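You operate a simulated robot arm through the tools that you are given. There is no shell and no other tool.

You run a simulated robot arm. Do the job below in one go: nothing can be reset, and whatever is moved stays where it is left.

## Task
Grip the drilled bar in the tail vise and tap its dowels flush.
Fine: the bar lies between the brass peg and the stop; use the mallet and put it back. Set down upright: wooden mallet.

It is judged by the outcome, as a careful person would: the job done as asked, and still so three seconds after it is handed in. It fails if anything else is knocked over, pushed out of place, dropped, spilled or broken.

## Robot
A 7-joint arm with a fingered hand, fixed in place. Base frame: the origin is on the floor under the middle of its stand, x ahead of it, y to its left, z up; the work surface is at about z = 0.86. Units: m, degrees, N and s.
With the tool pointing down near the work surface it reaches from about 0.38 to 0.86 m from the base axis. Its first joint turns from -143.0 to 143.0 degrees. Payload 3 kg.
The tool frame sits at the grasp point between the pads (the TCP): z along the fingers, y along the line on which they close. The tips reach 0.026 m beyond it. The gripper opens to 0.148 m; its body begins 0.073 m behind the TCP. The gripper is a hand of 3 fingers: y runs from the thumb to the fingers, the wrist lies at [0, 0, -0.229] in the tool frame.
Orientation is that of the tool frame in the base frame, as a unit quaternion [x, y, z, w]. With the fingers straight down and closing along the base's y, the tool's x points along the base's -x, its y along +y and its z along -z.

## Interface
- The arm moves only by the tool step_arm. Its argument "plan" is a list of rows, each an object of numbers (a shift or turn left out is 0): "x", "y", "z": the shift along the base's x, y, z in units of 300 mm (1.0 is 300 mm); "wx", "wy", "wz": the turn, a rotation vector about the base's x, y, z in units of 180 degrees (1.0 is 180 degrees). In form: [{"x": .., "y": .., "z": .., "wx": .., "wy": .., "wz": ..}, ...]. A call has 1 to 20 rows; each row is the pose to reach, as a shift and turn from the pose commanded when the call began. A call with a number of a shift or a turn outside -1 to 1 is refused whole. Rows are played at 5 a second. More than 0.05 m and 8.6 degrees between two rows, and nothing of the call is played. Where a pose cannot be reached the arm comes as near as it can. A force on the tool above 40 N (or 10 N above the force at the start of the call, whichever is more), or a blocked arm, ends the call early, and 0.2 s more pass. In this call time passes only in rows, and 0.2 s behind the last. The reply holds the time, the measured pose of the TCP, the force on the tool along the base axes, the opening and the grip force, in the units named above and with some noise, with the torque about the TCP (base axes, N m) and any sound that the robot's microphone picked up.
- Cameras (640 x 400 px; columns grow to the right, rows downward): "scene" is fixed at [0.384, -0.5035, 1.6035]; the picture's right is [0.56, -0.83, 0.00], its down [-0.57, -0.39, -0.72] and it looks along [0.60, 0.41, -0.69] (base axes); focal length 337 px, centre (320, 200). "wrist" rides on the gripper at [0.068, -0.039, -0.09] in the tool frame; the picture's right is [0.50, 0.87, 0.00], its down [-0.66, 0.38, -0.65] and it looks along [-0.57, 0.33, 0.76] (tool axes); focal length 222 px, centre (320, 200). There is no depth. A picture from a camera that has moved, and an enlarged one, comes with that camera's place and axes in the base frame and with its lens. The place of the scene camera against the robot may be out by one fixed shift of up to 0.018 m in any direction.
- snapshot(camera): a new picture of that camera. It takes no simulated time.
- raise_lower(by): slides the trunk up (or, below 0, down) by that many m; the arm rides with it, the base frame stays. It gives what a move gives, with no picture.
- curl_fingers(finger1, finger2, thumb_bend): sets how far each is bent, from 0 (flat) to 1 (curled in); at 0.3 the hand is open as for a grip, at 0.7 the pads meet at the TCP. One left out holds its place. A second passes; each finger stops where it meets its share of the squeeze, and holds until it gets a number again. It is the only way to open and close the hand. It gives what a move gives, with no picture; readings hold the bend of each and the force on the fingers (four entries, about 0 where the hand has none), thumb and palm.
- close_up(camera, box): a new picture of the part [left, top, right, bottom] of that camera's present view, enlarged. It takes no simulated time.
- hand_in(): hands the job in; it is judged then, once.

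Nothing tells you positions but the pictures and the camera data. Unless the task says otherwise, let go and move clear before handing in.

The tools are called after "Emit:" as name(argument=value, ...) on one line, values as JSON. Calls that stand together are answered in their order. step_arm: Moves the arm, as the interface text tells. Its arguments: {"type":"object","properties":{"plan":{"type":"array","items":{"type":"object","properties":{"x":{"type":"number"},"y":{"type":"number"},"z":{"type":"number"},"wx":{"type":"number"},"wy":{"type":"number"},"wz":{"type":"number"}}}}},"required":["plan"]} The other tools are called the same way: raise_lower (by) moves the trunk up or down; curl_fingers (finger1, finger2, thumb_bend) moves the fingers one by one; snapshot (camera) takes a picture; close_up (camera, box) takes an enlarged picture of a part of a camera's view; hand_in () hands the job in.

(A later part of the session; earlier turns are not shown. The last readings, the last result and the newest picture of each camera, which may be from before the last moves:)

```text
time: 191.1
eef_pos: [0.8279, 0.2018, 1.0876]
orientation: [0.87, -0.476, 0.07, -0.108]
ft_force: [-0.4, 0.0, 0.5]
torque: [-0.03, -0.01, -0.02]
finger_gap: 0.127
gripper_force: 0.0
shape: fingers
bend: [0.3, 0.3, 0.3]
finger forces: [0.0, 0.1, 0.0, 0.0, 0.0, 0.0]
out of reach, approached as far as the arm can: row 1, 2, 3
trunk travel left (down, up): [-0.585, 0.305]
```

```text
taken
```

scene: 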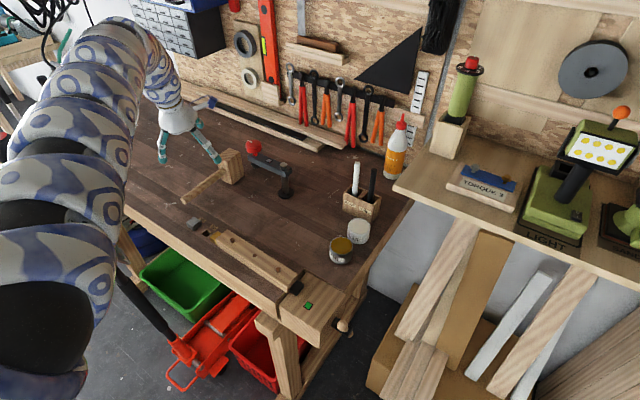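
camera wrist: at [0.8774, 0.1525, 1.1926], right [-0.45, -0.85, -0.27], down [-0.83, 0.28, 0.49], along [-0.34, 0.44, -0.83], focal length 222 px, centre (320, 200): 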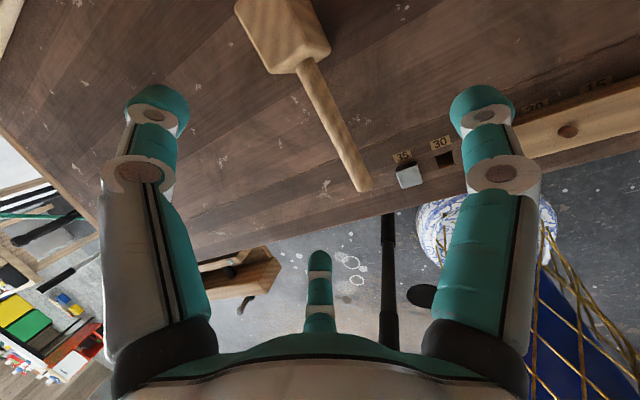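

I now believe the forearm roll joint is wound half a turn from its starting position, since the hand's roll limit has moved by exactly 180°. I plan to unwind it by aligning the hand with the forearm close to the robot and rolling back a full turn. First I will return to a safe pose near the front of the bench.

Emit:
raise_lower(by=0.3)

Emit:
step_arm(plan=[{"x": -0.03, "y": -0.08, "z": -0.08, "wx": -0.006, "wy": 0.012, "wz": -0.002}, {"x": -0.06, "y": -0.16, "z": -0.16, "wx": -0.012, "wy": 0.024, "wz": -0.005}, {"x": -0.09, "y": -0.24, "z": -0.24, "wx": -0.018, "wy": 0.036, "wz": -0.007}, {"x": -0.12, "y": -0.32, "z": -0.34, "wx": -0.024, "wy": 0.048, "wz": -0.01}, {"x": -0.15, "y": -0.4, "z": -0.44, "wx": -0.03, "wy": 0.06, "wz": -0.012}, {"x": -0.18, "y": -0.48, "z": -0.54, "wx": -0.037, "wy": 0.073, "wz": -0.0145}, {"x": -0.21, "y": -0.55, "z": -0.64, "wx": -0.037, "wy": 0.073, "wz": -0.0145}, {"x": -0.24, "y": -0.6, "z": -0.74, "wx": -0.037, "wy": 0.073, "wz": -0.0145}, {"x": -0.26, "y": -0.62, "z": -0.84, "wx": -0.037, "wy": 0.073, "wz": -0.0145}, {"x": -0.28, "y": -0.63, "z": -0.94, "wx": -0.037, "wy": 0.073, "wz": -0.0145}])

Emit:
snapshot(camera="scene")

```text
time: 194.1
eef_pos: [0.8283, 0.2015, 1.3872]
orientation: [0.87, -0.477, 0.07, -0.108]
ft_force: [-0.5, -1.2, -0.2]
torque: [-0.02, 0.01, -0.03]
finger_gap: 0.1269
gripper_force: 0.0
shape: fingers
bend: [0.3, 0.3, 0.3]
finger forces: [0.1, 0.0, 0.0, 0.0, 0.1, 0.0]
trunk travel left (down, up): [-0.885, 0.005]
```

```text
time: 196.3
eef_pos: [0.744, 0.0126, 1.1063]
orientation: [0.866, -0.5, 0.0, 0.0]
ft_force: [0.8, 0.0, 0.9]
torque: [0.0, -0.01, -0.03]
finger_gap: 0.1268
gripper_force: 0.0
shape: fingers
bend: [0.3, 0.3, 0.3]
finger forces: [0.0, 0.0, 0.1, 0.1, 0.1, 0.0]
out of reach, approached as far as the arm can: row 2, 3, 4, 5, 6, 7, 8, 9
trunk travel left (down, up): [-0.885, 0.005]
```

```text
taken
```

scene: 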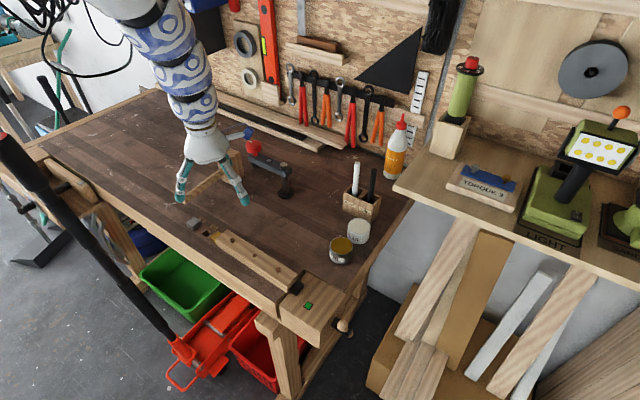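

That last pose was reached cleanly. I will turn the hand to 240° here to leave room for the unwinding roll.

Emit:
step_arm(plan=[{"wz": 0.045}, {"wz": 0.09}, {"wz": 0.135}, {"wz": 0.18}, {"wz": 0.225}, {"wz": 0.27}, {"wz": 0.315}, {"wz": 0.36}, {"wz": 0.405}, {"wz": 0.45}, {"wz": 0.495}, {"wz": 0.54}, {"wz": 0.585}, {"wz": 0.63}, {"wz": 0.667}])

Emit:
step_arm(plan=[{"x": -0.03, "z": -0.07}, {"x": -0.07, "z": -0.14}, {"x": -0.11, "z": -0.22}, {"x": -0.15, "z": -0.3}, {"x": -0.2, "z": -0.37}, {"x": -0.25, "z": -0.43}, {"x": -0.28, "z": -0.48}])

Emit:
snapshot(camera="scene")

```text
time: 199.5
eef_pos: [0.744, 0.0127, 1.106]
orientation: [0.866, 0.501, 0.0, 0.001]
ft_force: [0.1, -0.8, 0.8]
torque: [-0.04, -0.01, -0.01]
finger_gap: 0.1269
gripper_force: 0.1
shape: fingers
bend: [0.3, 0.3, 0.3]
finger forces: [0.0, 0.0, 0.1, 0.1, 0.1, 0.0]
trunk travel left (down, up): [-0.885, 0.005]
```

```text
time: 201.1
eef_pos: [0.6542, 0.0117, 0.9748]
orientation: [0.866, 0.5, 0.001, -0.002]
ft_force: [0.4, 0.1, -0.1]
torque: [0.02, 0.02, 0.0]
finger_gap: 0.1271
gripper_force: 0.1
shape: fingers
bend: [0.3, 0.3, 0.3]
finger forces: [0.0, 0.0, 0.1, 0.0, 0.0, 0.0]
out of reach, approached as far as the arm can: row 7
trunk travel left (down, up): [-0.885, 0.005]
```

```text
taken
```

scene: 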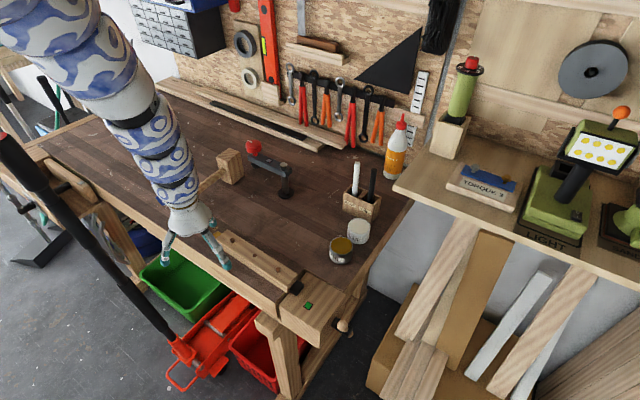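

The arm retracted cleanly this time, and the forearm here is about 14° from vertical. I will tilt the hand to line up with it, keeping the wrist in place.

Emit:
step_arm(plan=[{"x": 0.066, "z": 0.006, "wy": -0.028}, {"x": 0.132, "z": 0.015, "wy": -0.056}, {"x": 0.19, "z": 0.025, "wy": -0.083}])

Emit:
step_arm(plan=[{"wx": 0.0115, "wz": -0.0429}, {"wx": 0.023, "wz": -0.0859}, {"wx": 0.0345, "wz": -0.1288}, {"wx": 0.046, "wz": -0.1717}, {"wx": 0.0575, "wz": -0.2147}, {"wx": 0.069, "wz": -0.2576}, {"wx": 0.0805, "wz": -0.3005}, {"wx": 0.092, "wz": -0.3435}, {"wx": 0.1035, "wz": -0.3864}, {"wx": 0.115, "wz": -0.4293}, {"wx": 0.1265, "wz": -0.4722}, {"wx": 0.138, "wz": -0.5152}, {"wx": 0.1495, "wz": -0.5581}, {"wx": 0.161, "wz": -0.601}, {"wx": 0.1725, "wz": -0.644}, {"wx": 0.184, "wz": -0.6869}, {"wx": 0.1955, "wz": -0.7298}, {"wx": 0.207, "wz": -0.7727}])

Emit:
snapshot(camera="scene")

```text
time: 201.9
eef_pos: [0.6898, 0.012, 0.9951]
orientation: [0.865, 0.5, 0.047, 0.021]
ft_force: [0.2, 0.7, 0.1]
torque: [-0.03, 0.0, 0.03]
finger_gap: 0.1269
gripper_force: 0.0
shape: fingers
bend: [0.3, 0.3, 0.3]
finger forces: [0.1, 0.1, 0.0, 0.0, 0.0, 0.1]
out of reach, approached as far as the arm can: row 1, 2, 3
trunk travel left (down, up): [-0.885, 0.005]
```

```text
time: 205.7
eef_pos: [0.7704, -0.0008, 1.0103]
orientation: [0.758, -0.628, 0.08, -0.158]
ft_force: [0.7, -0.4, 0.3]
torque: [-0.01, 0.03, -0.01]
finger_gap: 0.1272
gripper_force: 0.1
shape: fingers
bend: [0.3, 0.3, 0.3]
finger forces: [0.1, 0.0, 0.1, 0.1, 0.0, 0.1]
out of reach, approached as far as the arm can: row 1, 2, 3, 4, 5, 6, 7, 8, 9, 10, 11, 12, 13, 14, 15, 16, 17, 18
trunk travel left (down, up): [-0.885, 0.005]
```

```text
taken
```

scene: 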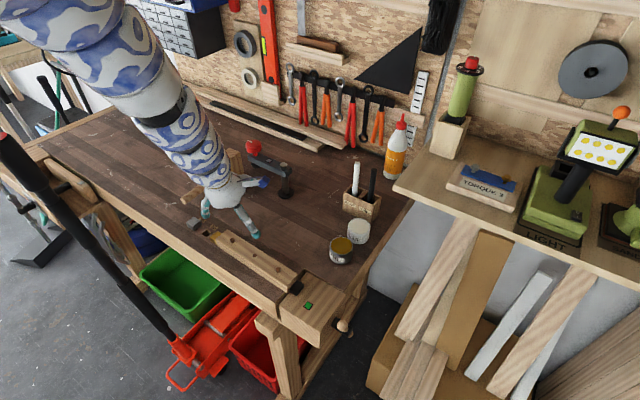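

The hand has rolled 144° and is now nearly in line with the forearm. I will continue the roll in the same direction.

Emit:
step_arm(plan=[{"wx": 0.0142, "wy": 0.0062, "wz": -0.0417}, {"wx": 0.0284, "wy": 0.0124, "wz": -0.0834}, {"wx": 0.0426, "wy": 0.0185, "wz": -0.125}, {"wx": 0.0568, "wy": 0.0247, "wz": -0.1667}, {"wx": 0.071, "wy": 0.0309, "wz": -0.2084}, {"wx": 0.0852, "wy": 0.0371, "wz": -0.2501}, {"wx": 0.0994, "wy": 0.0432, "wz": -0.2917}, {"wx": 0.1136, "wy": 0.0494, "wz": -0.3334}, {"wx": 0.1278, "wy": 0.0556, "wz": -0.3751}, {"wx": 0.142, "wy": 0.0618, "wz": -0.4168}, {"wx": 0.1562, "wy": 0.068, "wz": -0.4585}, {"wx": 0.1704, "wy": 0.0741, "wz": -0.5001}, {"wx": 0.1846, "wy": 0.0803, "wz": -0.5418}, {"wx": 0.1988, "wy": 0.0865, "wz": -0.5835}])

Emit:
snapshot(camera="scene")

```text
time: 208.7
eef_pos: [0.7749, -0.0026, 1.0119]
orientation: [0.098, 0.979, 0.086, 0.154]
ft_force: [0.8, 0.6, -0.3]
torque: [0.0, -0.01, 0.02]
finger_gap: 0.1271
gripper_force: 0.1
shape: fingers
bend: [0.3, 0.3, 0.3]
finger forces: [0.0, 0.0, 0.0, 0.0, 0.0, 0.0]
trunk travel left (down, up): [-0.885, 0.005]
```

```text
taken
```

scene: 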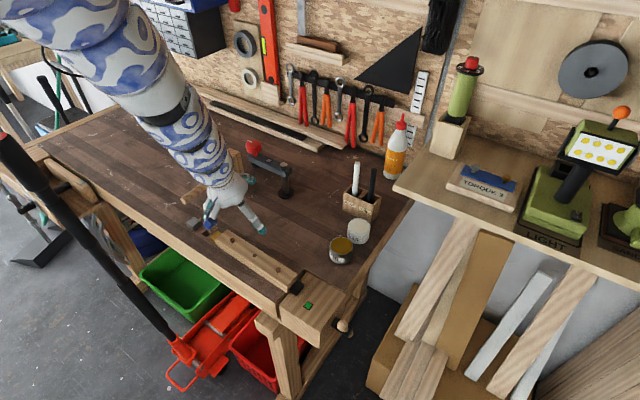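

That roll was clean. I will roll the rest of the full turn.

Emit:
step_arm(plan=[{"wx": 0.0142, "wy": 0.0062, "wz": -0.0417}, {"wx": 0.0284, "wy": 0.0124, "wz": -0.0834}, {"wx": 0.0426, "wy": 0.0185, "wz": -0.125}, {"wx": 0.0568, "wy": 0.0247, "wz": -0.1667}, {"wx": 0.071, "wy": 0.0309, "wz": -0.2084}, {"wx": 0.0852, "wy": 0.0371, "wz": -0.2501}, {"wx": 0.0994, "wy": 0.0432, "wz": -0.2917}, {"wx": 0.1136, "wy": 0.0494, "wz": -0.3334}, {"wx": 0.1278, "wy": 0.0556, "wz": -0.3751}, {"wx": 0.142, "wy": 0.0618, "wz": -0.4168}, {"wx": 0.1562, "wy": 0.068, "wz": -0.4585}, {"wx": 0.1704, "wy": 0.0741, "wz": -0.5001}, {"wx": 0.1846, "wy": 0.0803, "wz": -0.5418}])

Emit:
step_arm(plan=[{"x": -0.04, "wy": 0.02}, {"x": -0.08, "wy": 0.04}, {"x": -0.08, "y": -0.04}, {"x": -0.04, "y": 0.0}, {"x": 0.0, "y": 0.0}])

```text
time: 211.5
eef_pos: [0.8116, -0.0482, 1.0208]
orientation: [0.813, 0.537, 0.226, 0.018]
ft_force: [0.2, 0.3, -1.2]
torque: [-0.04, -0.03, 0.02]
finger_gap: 0.1269
gripper_force: 0.1
shape: fingers
bend: [0.3, 0.3, 0.3]
finger forces: [0.1, 0.0, 0.1, 0.1, 0.0, 0.0]
out of reach, approached as far as the arm can: row 7, 8, 9, 10, 11, 12, 13
trunk travel left (down, up): [-0.885, 0.005]
```

```text
time: 212.7
eef_pos: [0.7775, -0.0242, 0.9892]
orientation: [0.822, 0.527, 0.215, 0.005]
ft_force: [-0.4, 0.1, -0.6]
torque: [-0.03, 0.0, 0.01]
finger_gap: 0.127
gripper_force: 0.0
shape: fingers
bend: [0.3, 0.3, 0.3]
finger forces: [0.0, 0.0, 0.0, 0.0, 0.1, 0.0]
out of reach, approached as far as the arm can: row 1, 2, 3, 4, 5
trunk travel left (down, up): [-0.885, 0.005]
```

The roll reached the hand's lower roll limit, and the last part has started turning the forearm the way I want. I will continue the same roll so that the forearm joint takes it up.

Emit:
step_arm(plan=[{"z": 0.02, "wx": 0.016, "wy": 0.0097, "wz": -0.0403}, {"z": 0.04, "wx": 0.0319, "wy": 0.0194, "wz": -0.0806}, {"z": 0.06, "wx": 0.0479, "wy": 0.0291, "wz": -0.1209}, {"z": 0.08, "wx": 0.0638, "wy": 0.0388, "wz": -0.1612}, {"z": 0.1, "wx": 0.0798, "wy": 0.0485, "wz": -0.2015}, {"z": 0.1, "wx": 0.0957, "wy": 0.0582, "wz": -0.2418}, {"z": 0.1, "wx": 0.1117, "wy": 0.0679, "wz": -0.2821}, {"z": 0.1, "wx": 0.1276, "wy": 0.0776, "wz": -0.3224}, {"z": 0.1, "wx": 0.1436, "wy": 0.0873, "wz": -0.3627}, {"z": 0.1, "wx": 0.1595, "wy": 0.097, "wz": -0.403}, {"z": 0.1, "wx": 0.1755, "wy": 0.1067, "wz": -0.4433}, {"z": 0.1, "wx": 0.1914, "wy": 0.1164, "wz": -0.4836}])

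Emit:
snapshot(camera="scene")

```text
time: 215.5
eef_pos: [0.8378, -0.0166, 1.0592]
orientation: [0.978, -0.046, 0.188, -0.077]
ft_force: [0.8, 0.1, 0.1]
torque: [0.04, 0.02, 0.04]
finger_gap: 0.1273
gripper_force: 0.1
shape: fingers
bend: [0.3, 0.3, 0.3]
finger forces: [0.1, 0.0, 0.0, 0.1, 0.0, 0.0]
out of reach, approached as far as the arm can: row 2, 3, 4, 5, 6, 7, 8, 9, 10, 11, 12
trunk travel left (down, up): [-0.885, 0.005]
stopped in row 12: the arm was blocked; the commanded pose is now the measured one
```

```text
taken
```

scene: 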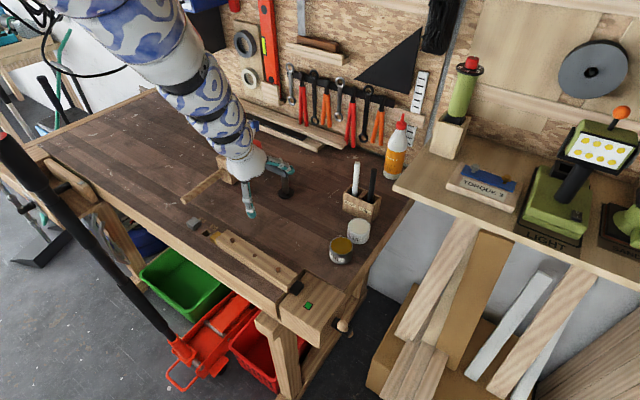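

The forearm took up more of the roll before it stopped. I will bring the hand back to vertical with the wrist in place and test movement to the left from here.

Emit:
step_arm(plan=[{"x": -0.07, "y": -0.025, "z": -0.015, "wx": -0.011, "wy": 0.031}, {"x": -0.14, "y": -0.05, "z": -0.03, "wx": -0.022, "wy": 0.061}, {"x": -0.21, "y": -0.075, "z": -0.047, "wx": -0.033, "wy": 0.092}, {"x": -0.286, "y": -0.1, "z": -0.064, "wx": -0.0436, "wy": 0.1225}])

Emit:
step_arm(plan=[{"y": 0.05}, {"y": 0.1}, {"y": 0.15}, {"y": 0.2}, {"x": 0.04, "y": 0.25}, {"x": 0.08, "y": 0.3}])

Emit:
snapshot(camera="scene")

```text
time: 216.5
eef_pos: [0.753, -0.0465, 1.0391]
orientation: [0.999, -0.047, 0.001, 0.002]
ft_force: [0.8, 0.6, 0.1]
torque: [-0.01, 0.0, -0.04]
finger_gap: 0.1267
gripper_force: 0.0
shape: fingers
bend: [0.3, 0.3, 0.3]
finger forces: [0.0, 0.0, 0.0, 0.0, 0.0, 0.0]
trunk travel left (down, up): [-0.885, 0.005]
```

```text
time: 217.9
eef_pos: [0.7779, 0.0447, 1.0404]
orientation: [0.999, -0.046, 0.0, 0.002]
ft_force: [-0.6, 1.0, 0.7]
torque: [0.0, 0.02, -0.01]
finger_gap: 0.1272
gripper_force: 0.0
shape: fingers
bend: [0.3, 0.3, 0.3]
finger forces: [0.1, 0.1, 0.1, 0.0, 0.1, 0.1]
trunk travel left (down, up): [-0.885, 0.005]
```

```text
taken
```

scene: 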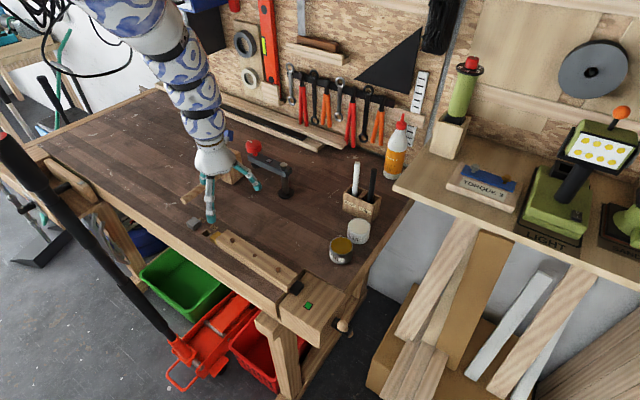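

That worked: the arm now moves left with no complaint. I will go on to the mallet handle.

Emit:
step_arm(plan=[{"x": 0.03, "y": 0.1, "z": 0.02, "wz": 0.005}, {"x": 0.06, "y": 0.2, "z": 0.04, "wz": 0.01}, {"x": 0.09, "y": 0.3, "z": 0.06, "wz": 0.015}, {"x": 0.11, "y": 0.4, "z": 0.07, "wz": 0.02}, {"x": 0.13, "y": 0.5, "z": 0.07, "wz": 0.025}, {"x": 0.14, "y": 0.6, "z": 0.07, "wz": 0.03}])

Emit:
snapshot(camera="wrist")

Emit:
snapshot(camera="scene")

```text
time: 219.3
eef_pos: [0.8113, 0.1914, 1.0616]
orientation: [1.0, -0.005, 0.0, 0.001]
ft_force: [0.3, -1.2, 0.2]
torque: [0.03, 0.01, -0.01]
finger_gap: 0.1268
gripper_force: 0.0
shape: fingers
bend: [0.3, 0.3, 0.3]
finger forces: [0.0, 0.0, 0.0, 0.0, 0.1, 0.0]
out of reach, approached as far as the arm can: row 5, 6
trunk travel left (down, up): [-0.885, 0.005]
```

```text
taken
camera wrist: at [0.878, 0.2303, 1.1545], right [0.49, -0.87, 0.0], down [-0.66, -0.37, 0.65], along [-0.57, -0.32, -0.76], focal length 222 px, centre (320, 200)
```

wrist: 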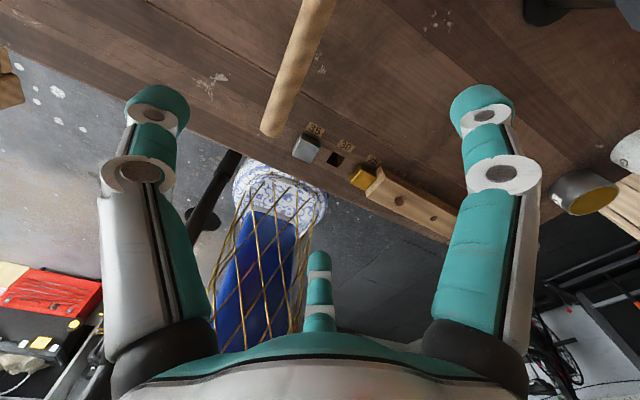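

```text
taken
```

scene: 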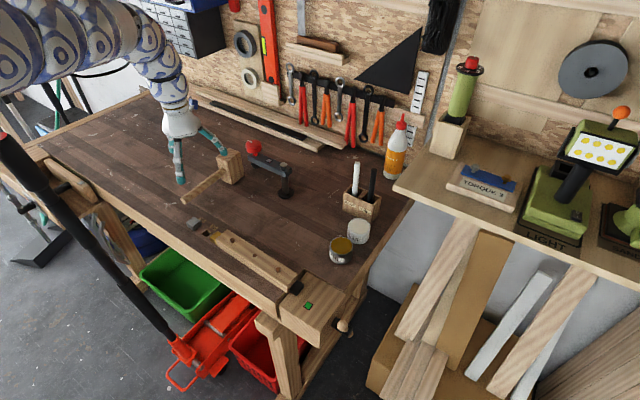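

The posture is right now, and the arm lies flat and extended. I will lower the trunk a bit for more reach and center over the handle.

Emit:
raise_lower(by=-0.05)

Emit:
step_arm(plan=[{"x": 0.02, "y": 0.04, "z": 0.03}, {"x": 0.04, "y": 0.08, "z": 0.06}, {"x": 0.05, "y": 0.12, "z": 0.06}])

Emit:
snapshot(camera="wrist")

```text
time: 220.2
eef_pos: [0.8101, 0.1926, 1.0134]
orientation: [1.0, -0.005, 0.001, 0.001]
ft_force: [-0.1, 0.6, 0.5]
torque: [-0.01, -0.03, -0.02]
finger_gap: 0.1271
gripper_force: 0.1
shape: fingers
bend: [0.3, 0.3, 0.3]
finger forces: [0.1, 0.0, 0.1, 0.0, 0.0, 0.0]
trunk travel left (down, up): [-0.835, 0.055]
```

```text
time: 221.0
eef_pos: [0.8063, 0.2151, 1.039]
orientation: [1.0, -0.004, 0.001, 0.0]
ft_force: [-0.5, 0.2, -0.1]
torque: [0.0, 0.02, 0.01]
finger_gap: 0.127
gripper_force: 0.0
shape: fingers
bend: [0.3, 0.3, 0.3]
finger forces: [0.1, 0.0, 0.0, 0.1, 0.0, 0.1]
out of reach, approached as far as the arm can: row 1, 2, 3
trunk travel left (down, up): [-0.835, 0.055]
```

```text
taken
camera wrist: at [0.8721, 0.2529, 1.1304], right [0.49, -0.87, 0.0], down [-0.66, -0.37, 0.65], along [-0.57, -0.32, -0.76], focal length 222 px, centre (320, 200)
```

wrist: 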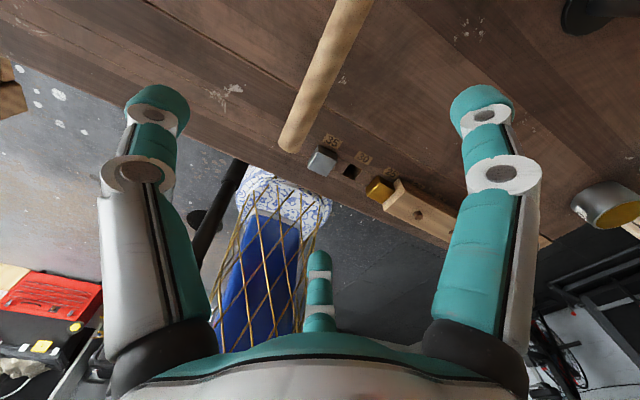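

I am close: the hand is at y 0.215 and the handle is at 0.23. One more trunk step down and hand step up should center it.

Emit:
raise_lower(by=-0.05)

Emit:
step_arm(plan=[{"x": 0.01, "y": 0.02, "z": 0.05}, {"x": 0.03, "y": 0.04, "z": 0.1}, {"x": 0.05, "y": 0.06, "z": 0.15}, {"x": 0.06, "y": 0.07, "z": 0.18}])

Emit:
snapshot(camera="scene")

```text
time: 221.9
eef_pos: [0.8064, 0.2154, 0.9892]
orientation: [1.0, -0.004, 0.001, 0.001]
ft_force: [-0.1, -0.1, -0.2]
torque: [-0.03, -0.03, 0.02]
finger_gap: 0.1271
gripper_force: 0.1
shape: fingers
bend: [0.3, 0.3, 0.3]
finger forces: [0.1, 0.0, 0.1, 0.1, 0.1, 0.0]
trunk travel left (down, up): [-0.785, 0.105]
```

```text
time: 222.9
eef_pos: [0.8152, 0.2308, 1.0342]
orientation: [1.0, -0.004, 0.001, 0.001]
ft_force: [0.1, 0.0, -0.8]
torque: [0.02, 0.03, 0.01]
finger_gap: 0.127
gripper_force: 0.0
shape: fingers
bend: [0.3, 0.3, 0.3]
finger forces: [0.1, 0.0, 0.0, 0.0, 0.0, 0.0]
out of reach, approached as far as the arm can: row 3, 4
trunk travel left (down, up): [-0.785, 0.105]
```

```text
taken
```

scene: 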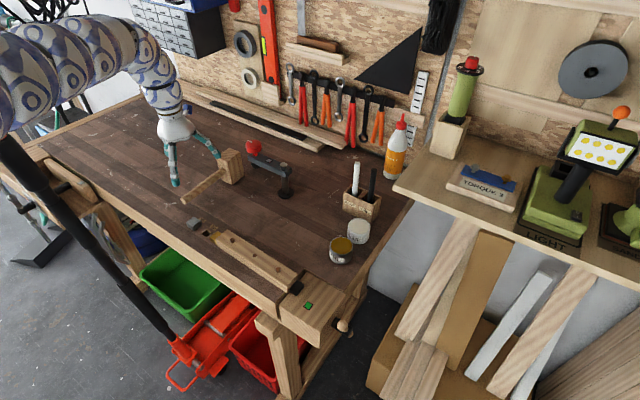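

Straight down with the trunk from here would bring the hand onto the handle. First I will check the handle position closely, because one finger would come down near the steel peg.

Emit:
close_up(camera="wrist", box=[240, 0, 440, 180])

Emit:
close_up(camera="scene", box=[150, 130, 260, 240])

```text
2.22 times, centred on (340, 90) of wrist
camera zoom: at [0.8817, 0.2682, 1.1265], right [0.49, -0.87, 0.0], down [-0.66, -0.37, 0.65], along [-0.57, -0.32, -0.76], focal length 494 px, centre (276, 444)
```

zoom: 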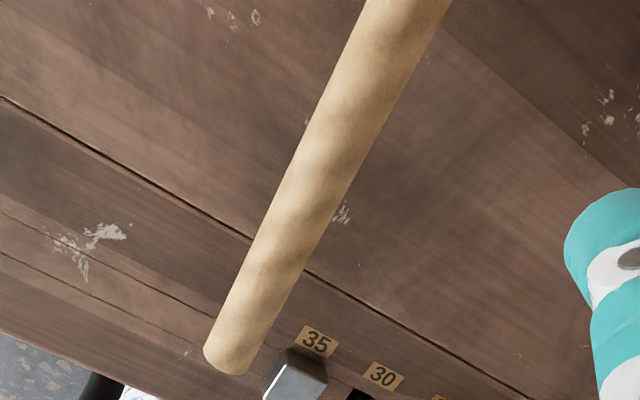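

```text
3.64 times, centred on (205, 185) of scene
camera zoom: at [0.384, -0.5035, 1.6035], right [0.56, -0.83, 0.0], down [-0.57, -0.39, -0.72], along [0.6, 0.41, -0.69], focal length 1227 px, centre (738, 254)
```

zoom: 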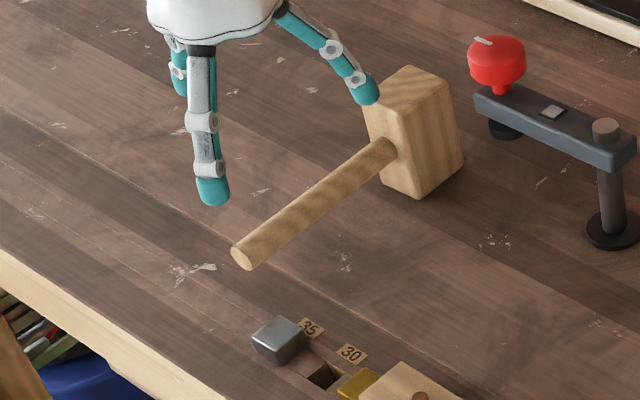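

The handle axis runs from (0.761, 0.227) to (0.906, 0.233) at z ≈ 0.917, with a diameter of about 0.025 m. At yaw 180° a finger would come down on the steel peg. At 240° a single finger sits on the near side clear of it, so I will turn 60° first.

Emit:
step_arm(plan=[{"wz": 0.042}, {"wz": 0.084}, {"wz": 0.126}, {"wz": 0.168}, {"wz": 0.21}, {"wz": 0.252}, {"wz": 0.294}, {"wz": 0.336}])

Emit:
snapshot(camera="wrist")

Emit:
close_up(camera="scene", box=[130, 80, 270, 220])

```text
time: 224.7
eef_pos: [0.815, 0.2295, 1.0359]
orientation: [0.866, 0.5, 0.002, 0.0]
ft_force: [0.2, 0.4, 0.4]
torque: [0.0, 0.02, -0.03]
finger_gap: 0.127
gripper_force: 0.0
shape: fingers
bend: [0.3, 0.3, 0.3]
finger forces: [0.0, 0.0, 0.1, 0.1, 0.0, 0.0]
trunk travel left (down, up): [-0.785, 0.105]
```

```text
taken
camera wrist: at [0.8135, 0.3063, 1.1283], right [1.0, 0.0, 0.0], down [0.0, -0.76, 0.65], along [0.0, -0.65, -0.76], focal length 222 px, centre (320, 200)
```

wrist: 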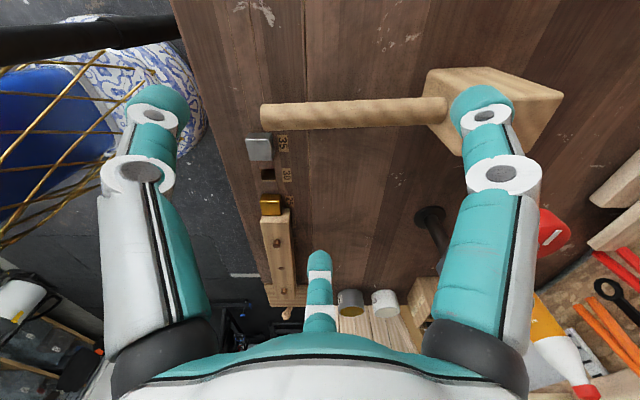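

```text
2.86 times, centred on (200, 150) of scene
camera zoom: at [0.384, -0.5035, 1.6035], right [0.56, -0.83, 0.0], down [-0.57, -0.39, -0.72], along [0.6, 0.41, -0.69], focal length 964 px, centre (663, 343)
```

zoom: 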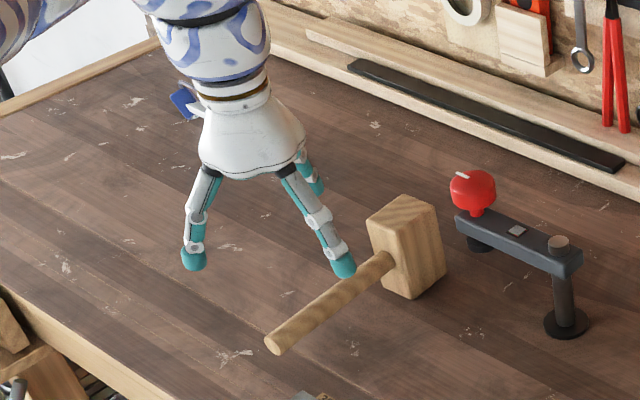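

The handle lies squarely between the digits: one finger on the near side, thumb and finger on the far side, all clear of the head and the steel peg. I will descend with the trunk in two steps.

Emit:
raise_lower(by=-0.07)

Emit:
raise_lower(by=-0.046)

Emit:
snapshot(camera="wrist")

Emit:
close_up(camera="scene", box=[130, 100, 270, 220])

```text
time: 225.8
eef_pos: [0.8151, 0.2292, 0.9669]
orientation: [0.867, 0.499, 0.002, -0.001]
ft_force: [0.4, 0.2, 0.7]
torque: [0.03, -0.02, 0.03]
finger_gap: 0.1271
gripper_force: 0.1
shape: fingers
bend: [0.3, 0.3, 0.3]
finger forces: [0.0, 0.0, 0.1, 0.0, 0.0, 0.1]
trunk travel left (down, up): [-0.715, 0.175]
```

```text
time: 226.7
eef_pos: [0.8138, 0.2289, 0.9203]
orientation: [0.867, 0.498, 0.002, 0.0]
ft_force: [0.4, 0.4, -0.7]
torque: [0.01, -0.02, 0.0]
finger_gap: 0.1274
gripper_force: 0.0
shape: fingers
bend: [0.3, 0.3, 0.3]
finger forces: [0.1, 0.2, 0.0, 0.0, 0.1, 0.0]
trunk travel left (down, up): [-0.669, 0.221]
```

```text
taken
camera wrist: at [0.8133, 0.3065, 1.0125], right [1.0, 0.0, 0.0], down [0.0, -0.76, 0.65], along [0.0, -0.65, -0.76], focal length 222 px, centre (320, 200)
```

wrist: 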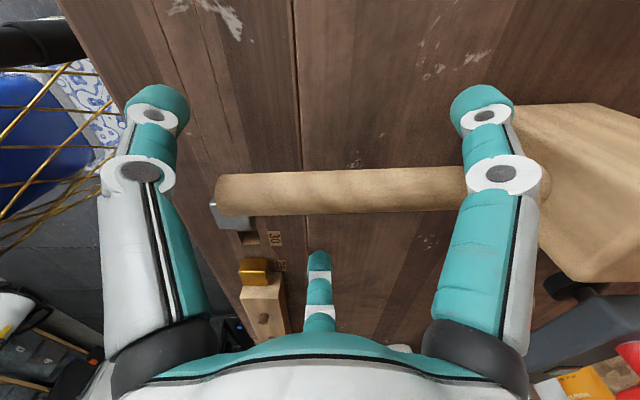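

```text
3.33 times, centred on (200, 160) of scene
camera zoom: at [0.384, -0.5035, 1.6035], right [0.56, -0.83, 0.0], down [-0.57, -0.39, -0.72], along [0.6, 0.41, -0.69], focal length 1124 px, centre (720, 333)
```

zoom: 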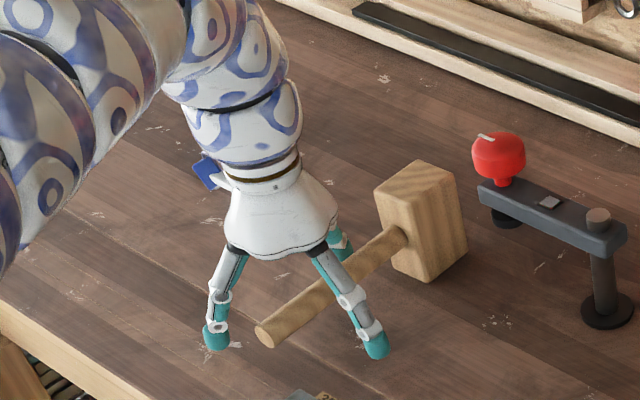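

The hand is at the right height on the handle. I will close in stages, keeping the three digits in step.

Emit:
curl_fingers(finger1=0.52, finger2=0.52, thumb_bend=0.52)

Emit:
snapshot(camera="wrist")

Emit:
curl_fingers(finger1=0.62, finger2=0.62, thumb_bend=0.62)

Emit:
snapshot(camera="wrist")

```text
time: 227.7
eef_pos: [0.8145, 0.2293, 0.9205]
orientation: [0.867, 0.499, 0.002, 0.001]
ft_force: [-0.4, -0.3, -0.6]
torque: [-0.03, 0.0, 0.0]
finger_gap: 0.0563
gripper_force: 0.2
shape: fingers
bend: [0.52, 0.52, 0.52]
finger forces: [0.1, 0.1, 0.1, 0.0, 0.1, 0.1]
trunk travel left (down, up): [-0.669, 0.221]
```

```text
taken
camera wrist: at [0.8135, 0.3065, 1.0124], right [1.0, 0.0, 0.0], down [0.0, -0.76, 0.65], along [0.0, -0.65, -0.76], focal length 222 px, centre (320, 200)
```

wrist: 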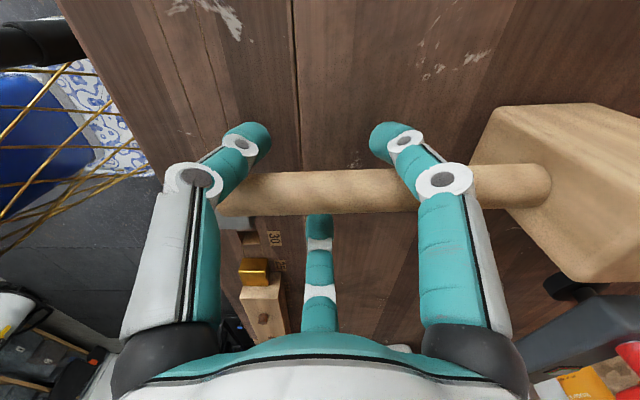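

```text
time: 228.7
eef_pos: [0.8154, 0.2281, 0.9198]
orientation: [0.867, 0.499, 0.003, 0.0]
ft_force: [0.3, 1.0, 0.2]
torque: [0.0, 0.01, 0.0]
finger_gap: 0.0242
gripper_force: 0.3
shape: fingers
bend: [0.62, 0.62, 0.62]
finger forces: [0.2, 0.1, 0.1, 0.1, 0.0, 0.1]
trunk travel left (down, up): [-0.669, 0.221]
```

```text
taken
camera wrist: at [0.8135, 0.3066, 1.0124], right [1.0, 0.0, 0.0], down [0.0, -0.76, 0.65], along [0.0, -0.65, -0.76], focal length 222 px, centre (320, 200)
```

wrist: 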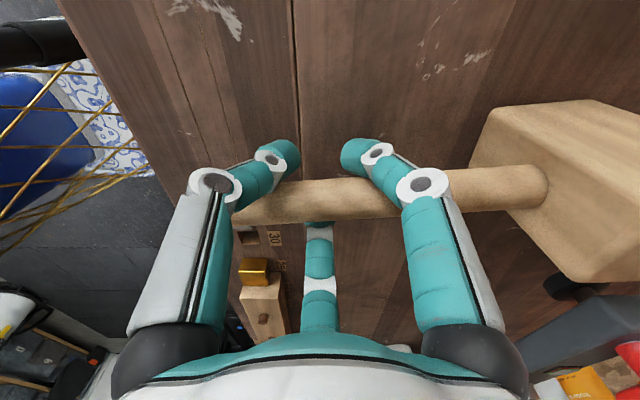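

The digits are around the handle and about to touch. I will finish the squeeze.

Emit:
curl_fingers(finger1=0.68, finger2=0.68, thumb_bend=0.68)

Emit:
curl_fingers(finger1=0.76, finger2=0.8, thumb_bend=0.76)

Emit:
snapshot(camera="wrist")

```text
time: 229.7
eef_pos: [0.8142, 0.2295, 0.9204]
orientation: [0.866, 0.5, 0.001, 0.0]
ft_force: [0.3, -0.1, 0.3]
torque: [-0.02, -0.03, 0.02]
finger_gap: 0.0095
gripper_force: 3.2
shape: fingers
bend: [0.66, 0.65, 0.67]
finger forces: [1.7, 2.5, 0.0, 0.0, 1.3, 0.0]
trunk travel left (down, up): [-0.669, 0.221]
```

```text
time: 230.7
eef_pos: [0.8138, 0.228, 0.9209]
orientation: [0.866, 0.499, 0.0, 0.001]
ft_force: [1.0, 0.4, -2.1]
torque: [-0.02, 0.02, 0.03]
finger_gap: 0.0
gripper_force: 5.4
shape: fingers
bend: [0.73, 0.72, 0.73]
finger forces: [1.2, 8.5, 0.0, 0.0, 0.5, 0.0]
trunk travel left (down, up): [-0.669, 0.221]
```

```text
taken
camera wrist: at [0.8136, 0.3065, 1.0123], right [1.0, 0.0, 0.0], down [0.0, -0.76, 0.65], along [0.0, -0.65, -0.76], focal length 222 px, centre (320, 200)
```

wrist: 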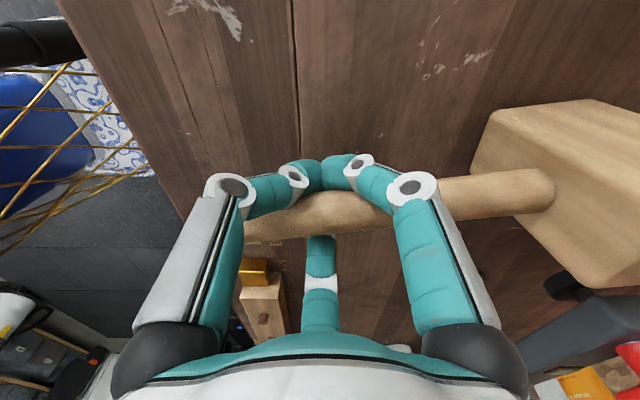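

The digits curled further than expected, so the handle may have moved within the grip. I will look closely.

Emit:
close_up(camera="wrist", box=[200, 120, 600, 320])

Emit:
close_up(camera="scene", box=[150, 110, 270, 220])

```text
1.60 times, centred on (400, 220) of wrist
camera zoom: at [0.8136, 0.3065, 1.0123], right [1.0, 0.0, 0.0], down [0.0, -0.76, 0.65], along [0.0, -0.65, -0.76], focal length 355 px, centre (192, 168)
```

zoom: 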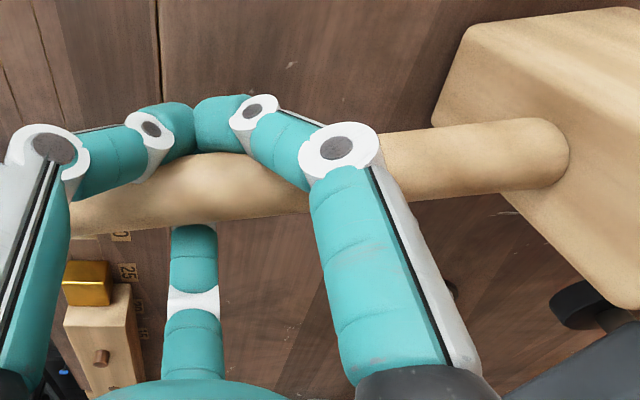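

```text
3.64 times, centred on (210, 165) of scene
camera zoom: at [0.384, -0.5035, 1.6035], right [0.56, -0.83, 0.0], down [-0.57, -0.39, -0.72], along [0.6, 0.41, -0.69], focal length 1227 px, centre (720, 327)
```

zoom: 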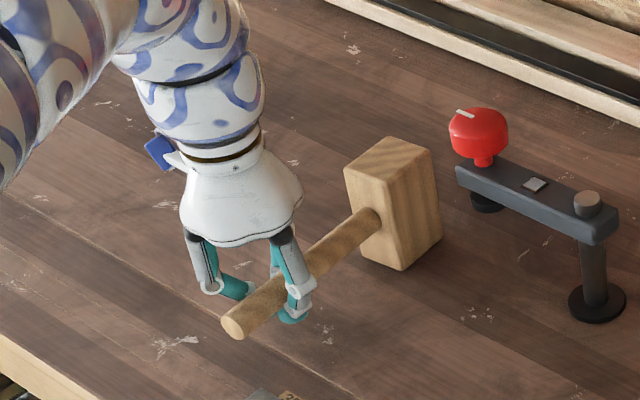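

The tips passed under the handle because I was about 2 cm too low: at this bend the tips sit about 0.025 m beyond the grasp point. I will open, rise 17 mm and re-grip so the tips press the handle at mid-height.

Emit:
curl_fingers(finger1=0.55, finger2=0.55, thumb_bend=0.55)

Emit:
curl_fingers(finger1=0.42, finger2=0.42, thumb_bend=0.42)

Emit:
raise_lower(by=0.018)

Emit:
snapshot(camera="wrist")

Emit:
close_up(camera="scene", box=[150, 110, 270, 220])

```text
time: 231.7
eef_pos: [0.8145, 0.2293, 0.9203]
orientation: [0.866, 0.499, 0.001, 0.0]
ft_force: [-0.1, -0.1, 0.0]
torque: [0.0, 0.02, 0.0]
finger_gap: 0.0451
gripper_force: 0.0
shape: fingers
bend: [0.55, 0.55, 0.55]
finger forces: [0.0, 0.1, 0.1, 0.1, 0.0, 0.0]
trunk travel left (down, up): [-0.669, 0.221]
```

```text
time: 232.7
eef_pos: [0.8126, 0.2292, 0.9206]
orientation: [0.866, 0.5, 0.001, 0.0]
ft_force: [0.2, 0.1, -0.3]
torque: [0.0, -0.01, 0.0]
finger_gap: 0.0878
gripper_force: 0.1
shape: fingers
bend: [0.42, 0.42, 0.42]
finger forces: [0.0, 0.0, 0.1, 0.1, 0.1, 0.1]
trunk travel left (down, up): [-0.669, 0.221]
```

```text
time: 233.3
eef_pos: [0.8144, 0.2286, 0.9393]
orientation: [0.866, 0.499, 0.001, 0.001]
ft_force: [-0.2, -0.2, -0.4]
torque: [0.01, 0.0, -0.01]
finger_gap: 0.088
gripper_force: 0.1
shape: fingers
bend: [0.42, 0.42, 0.42]
finger forces: [0.0, 0.0, 0.0, 0.0, 0.0, 0.1]
trunk travel left (down, up): [-0.687, 0.203]
```

```text
taken
camera wrist: at [0.8136, 0.3065, 1.0302], right [1.0, 0.0, 0.0], down [0.0, -0.76, 0.65], along [0.0, -0.65, -0.76], focal length 222 px, centre (320, 200)
```

wrist: 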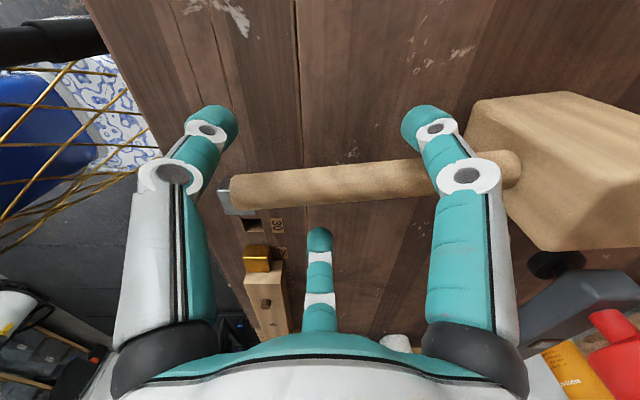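

```text
3.64 times, centred on (210, 165) of scene
camera zoom: at [0.384, -0.5035, 1.6035], right [0.56, -0.83, 0.0], down [-0.57, -0.39, -0.72], along [0.6, 0.41, -0.69], focal length 1227 px, centre (720, 327)
```

zoom: 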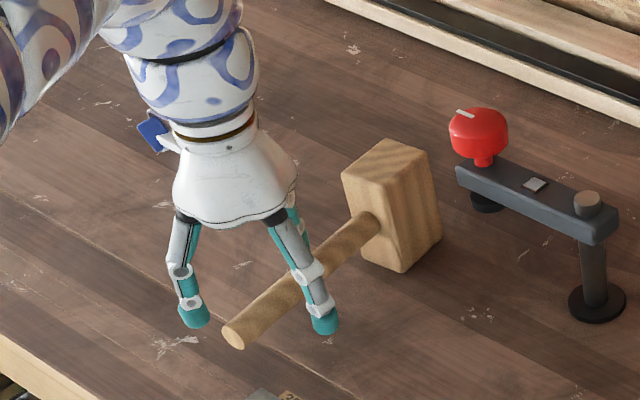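

The mallet is still upright but was turned about 6° by the failed grip. I will align the hand with it (6° yaw, 8 mm in y) and close again.

Emit:
step_arm(plan=[{"y": -0.013, "wz": 0.017}, {"y": -0.026, "wz": 0.035}])

Emit:
curl_fingers(finger1=0.5, finger2=0.54, thumb_bend=0.5)

Emit:
snapshot(camera="wrist")

```text
time: 233.9
eef_pos: [0.8141, 0.2219, 0.9389]
orientation: [0.837, 0.548, 0.002, 0.0]
ft_force: [0.6, 0.1, -0.5]
torque: [0.01, -0.02, 0.0]
finger_gap: 0.0882
gripper_force: 0.0
shape: fingers
bend: [0.42, 0.42, 0.42]
finger forces: [0.0, 0.0, 0.0, 0.0, 0.0, 0.0]
trunk travel left (down, up): [-0.687, 0.203]
```

```text
time: 234.9
eef_pos: [0.814, 0.2219, 0.9395]
orientation: [0.838, 0.546, 0.002, 0.0]
ft_force: [0.1, 0.2, 0.3]
torque: [0.02, 0.04, 0.01]
finger_gap: 0.0624
gripper_force: 0.0
shape: fingers
bend: [0.5, 0.54, 0.5]
finger forces: [0.1, 0.0, 0.1, 0.0, 0.0, 0.0]
trunk travel left (down, up): [-0.687, 0.203]
```

```text
taken
camera wrist: at [0.8055, 0.2988, 1.0309], right [0.99, 0.11, 0.0], down [0.08, -0.75, 0.65], along [0.07, -0.65, -0.76], focal length 222 px, centre (320, 200)
```

wrist: 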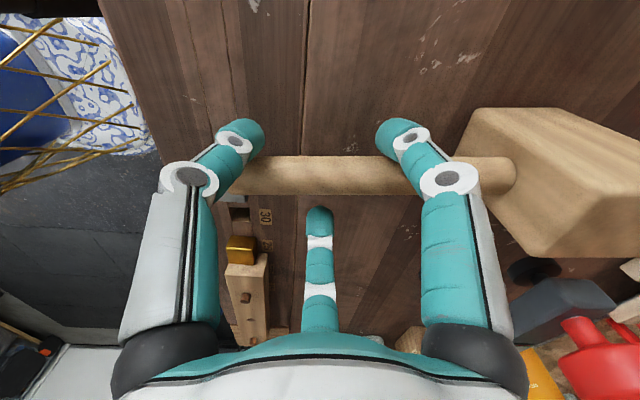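

The digits are well placed on both sides of the handle now. I will close gradually.

Emit:
curl_fingers(finger1=0.55, finger2=0.61, thumb_bend=0.55)

Emit:
snapshot(camera="wrist")

```text
time: 235.9
eef_pos: [0.8149, 0.2223, 0.9392]
orientation: [0.838, 0.546, 0.001, 0.0]
ft_force: [-0.1, 0.9, 0.1]
torque: [0.0, 0.01, 0.0]
finger_gap: 0.047
gripper_force: 0.0
shape: fingers
bend: [0.55, 0.61, 0.55]
finger forces: [0.2, 0.0, 0.0, 0.0, 0.2, 0.1]
trunk travel left (down, up): [-0.687, 0.203]
```

```text
taken
camera wrist: at [0.8054, 0.2988, 1.0309], right [0.99, 0.11, 0.0], down [0.08, -0.75, 0.65], along [0.07, -0.65, -0.76], focal length 222 px, centre (320, 200)
```

wrist: 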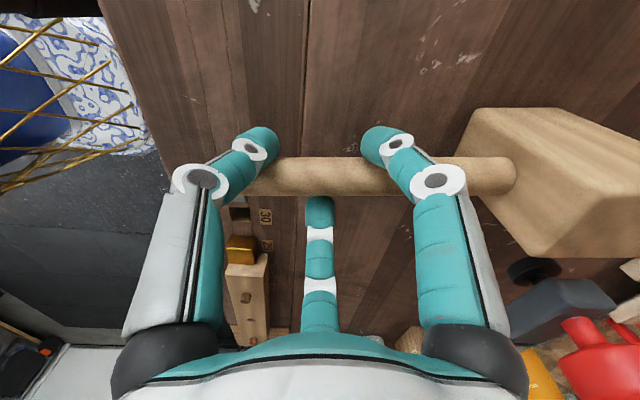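

They are about to touch. I will squeeze further.

Emit:
curl_fingers(finger1=0.6, finger2=0.65, thumb_bend=0.6)

Emit:
close_up(camera="wrist", box=[200, 100, 520, 300])

Emit:
close_up(camera="scene", box=[150, 110, 270, 220])

```text
time: 236.9
eef_pos: [0.8154, 0.2208, 0.9384]
orientation: [0.838, 0.546, 0.001, 0.001]
ft_force: [-0.4, 0.5, -0.4]
torque: [0.0, -0.02, -0.01]
finger_gap: 0.0354
gripper_force: 3.4
shape: fingers
bend: [0.58, 0.62, 0.59]
finger forces: [1.4, 2.9, 0.1, 0.0, 1.9, 0.0]
trunk travel left (down, up): [-0.687, 0.203]
```

```text
2.00 times, centred on (360, 200) of wrist
camera zoom: at [0.8054, 0.2988, 1.0309], right [0.99, 0.11, 0.0], down [0.08, -0.75, 0.65], along [0.07, -0.65, -0.76], focal length 444 px, centre (240, 200)
```

zoom: 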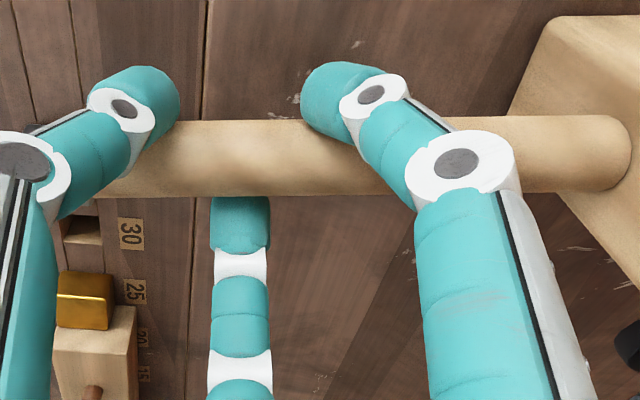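

```text
3.64 times, centred on (210, 165) of scene
camera zoom: at [0.384, -0.5035, 1.6035], right [0.56, -0.83, 0.0], down [-0.57, -0.39, -0.72], along [0.6, 0.41, -0.69], focal length 1227 px, centre (720, 327)
```

zoom: 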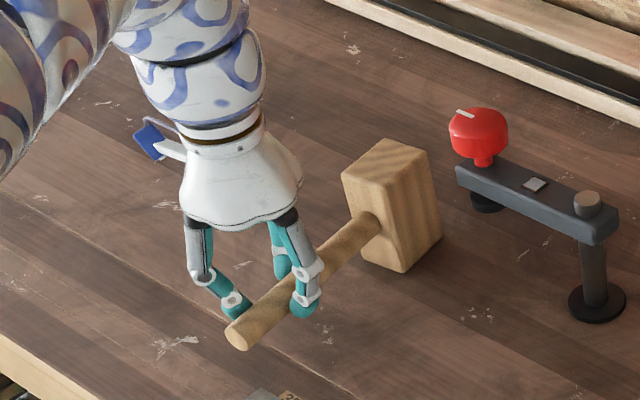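

All three digits are now in contact with balanced forces. I will tighten in two steps.

Emit:
curl_fingers(finger1=0.65, finger2=0.71, thumb_bend=0.65)

Emit:
curl_fingers(finger1=0.72, finger2=0.8, thumb_bend=0.72)

Emit:
close_up(camera="wrist", box=[200, 100, 520, 300])

```text
time: 237.9
eef_pos: [0.8153, 0.2217, 0.9382]
orientation: [0.838, 0.546, 0.001, 0.0]
ft_force: [-0.3, 0.2, 1.0]
torque: [0.02, 0.06, -0.02]
finger_gap: 0.0259
gripper_force: 7.8
shape: fingers
bend: [0.61, 0.62, 0.62]
finger forces: [2.8, 8.1, 0.0, 0.1, 5.1, 0.0]
trunk travel left (down, up): [-0.687, 0.203]
```

```text
time: 238.9
eef_pos: [0.8149, 0.2217, 0.9388]
orientation: [0.838, 0.546, 0.001, 0.0]
ft_force: [-2.6, -0.7, 0.2]
torque: [-0.04, 0.0, -0.04]
finger_gap: 0.0067
gripper_force: 10.3
shape: fingers
bend: [0.67, 0.6, 0.67]
finger forces: [3.6, 10.4, 0.0, 0.1, 6.4, 0.0]
trunk travel left (down, up): [-0.687, 0.203]
```

```text
2.00 times, centred on (360, 200) of wrist
camera zoom: at [0.8052, 0.2988, 1.031], right [0.99, 0.11, 0.0], down [0.08, -0.75, 0.65], along [0.07, -0.65, -0.76], focal length 444 px, centre (240, 200)
```

zoom: 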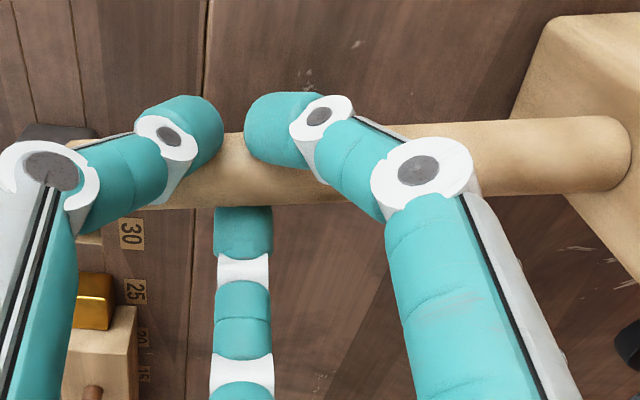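

Holding the mallet this far from its head would let the head droop. Instead I will slide it along the bench toward the robot by its handle, still standing upright, so I can then take it by the head from above. I will move slowly and watch the force.

Emit:
step_arm(plan=[{"x": -0.03}, {"x": -0.06}, {"x": -0.09}, {"x": -0.12}, {"x": -0.15}, {"x": -0.18}, {"x": -0.21}])

Emit:
close_up(camera="scene", box=[140, 110, 280, 230])

Emit:
close_up(camera="wrist", box=[180, 80, 580, 320])

```text
time: 240.5
eef_pos: [0.7507, 0.2212, 0.9393]
orientation: [0.838, 0.546, 0.002, 0.0]
ft_force: [0.6, -0.2, -0.5]
torque: [-0.1, -0.06, 0.03]
finger_gap: 0.0037
gripper_force: 9.2
shape: fingers
bend: [0.68, 0.6, 0.68]
finger forces: [3.5, 9.8, 0.0, 0.0, 5.5, 0.0]
trunk travel left (down, up): [-0.687, 0.203]
```

```text
3.33 times, centred on (210, 170) of scene
camera zoom: at [0.384, -0.5035, 1.6035], right [0.56, -0.83, 0.0], down [-0.57, -0.39, -0.72], along [0.6, 0.41, -0.69], focal length 1124 px, centre (687, 300)
```

zoom: 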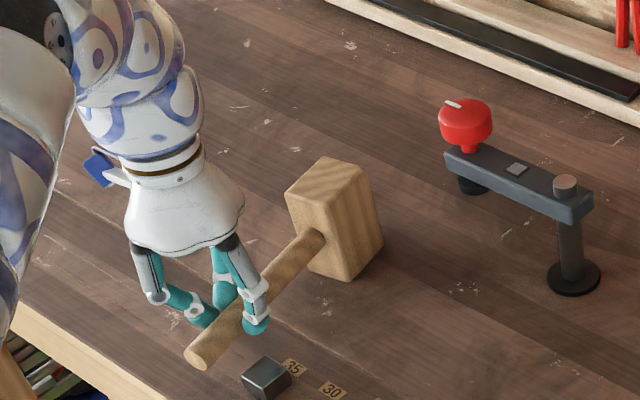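

```text
1.60 times, centred on (380, 200) of wrist
camera zoom: at [0.7411, 0.298, 1.0299], right [0.99, 0.11, 0.0], down [0.08, -0.75, 0.65], along [0.07, -0.65, -0.76], focal length 355 px, centre (224, 200)
```

zoom: 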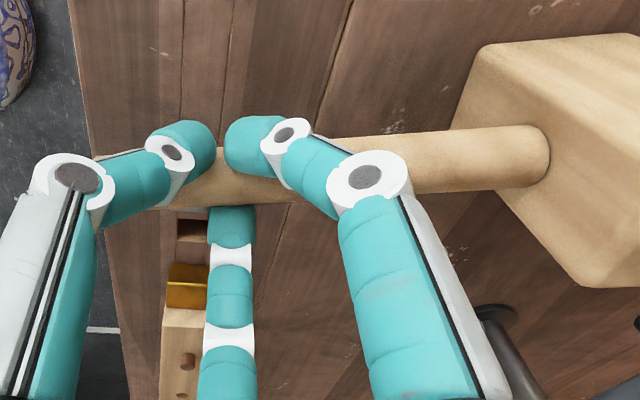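

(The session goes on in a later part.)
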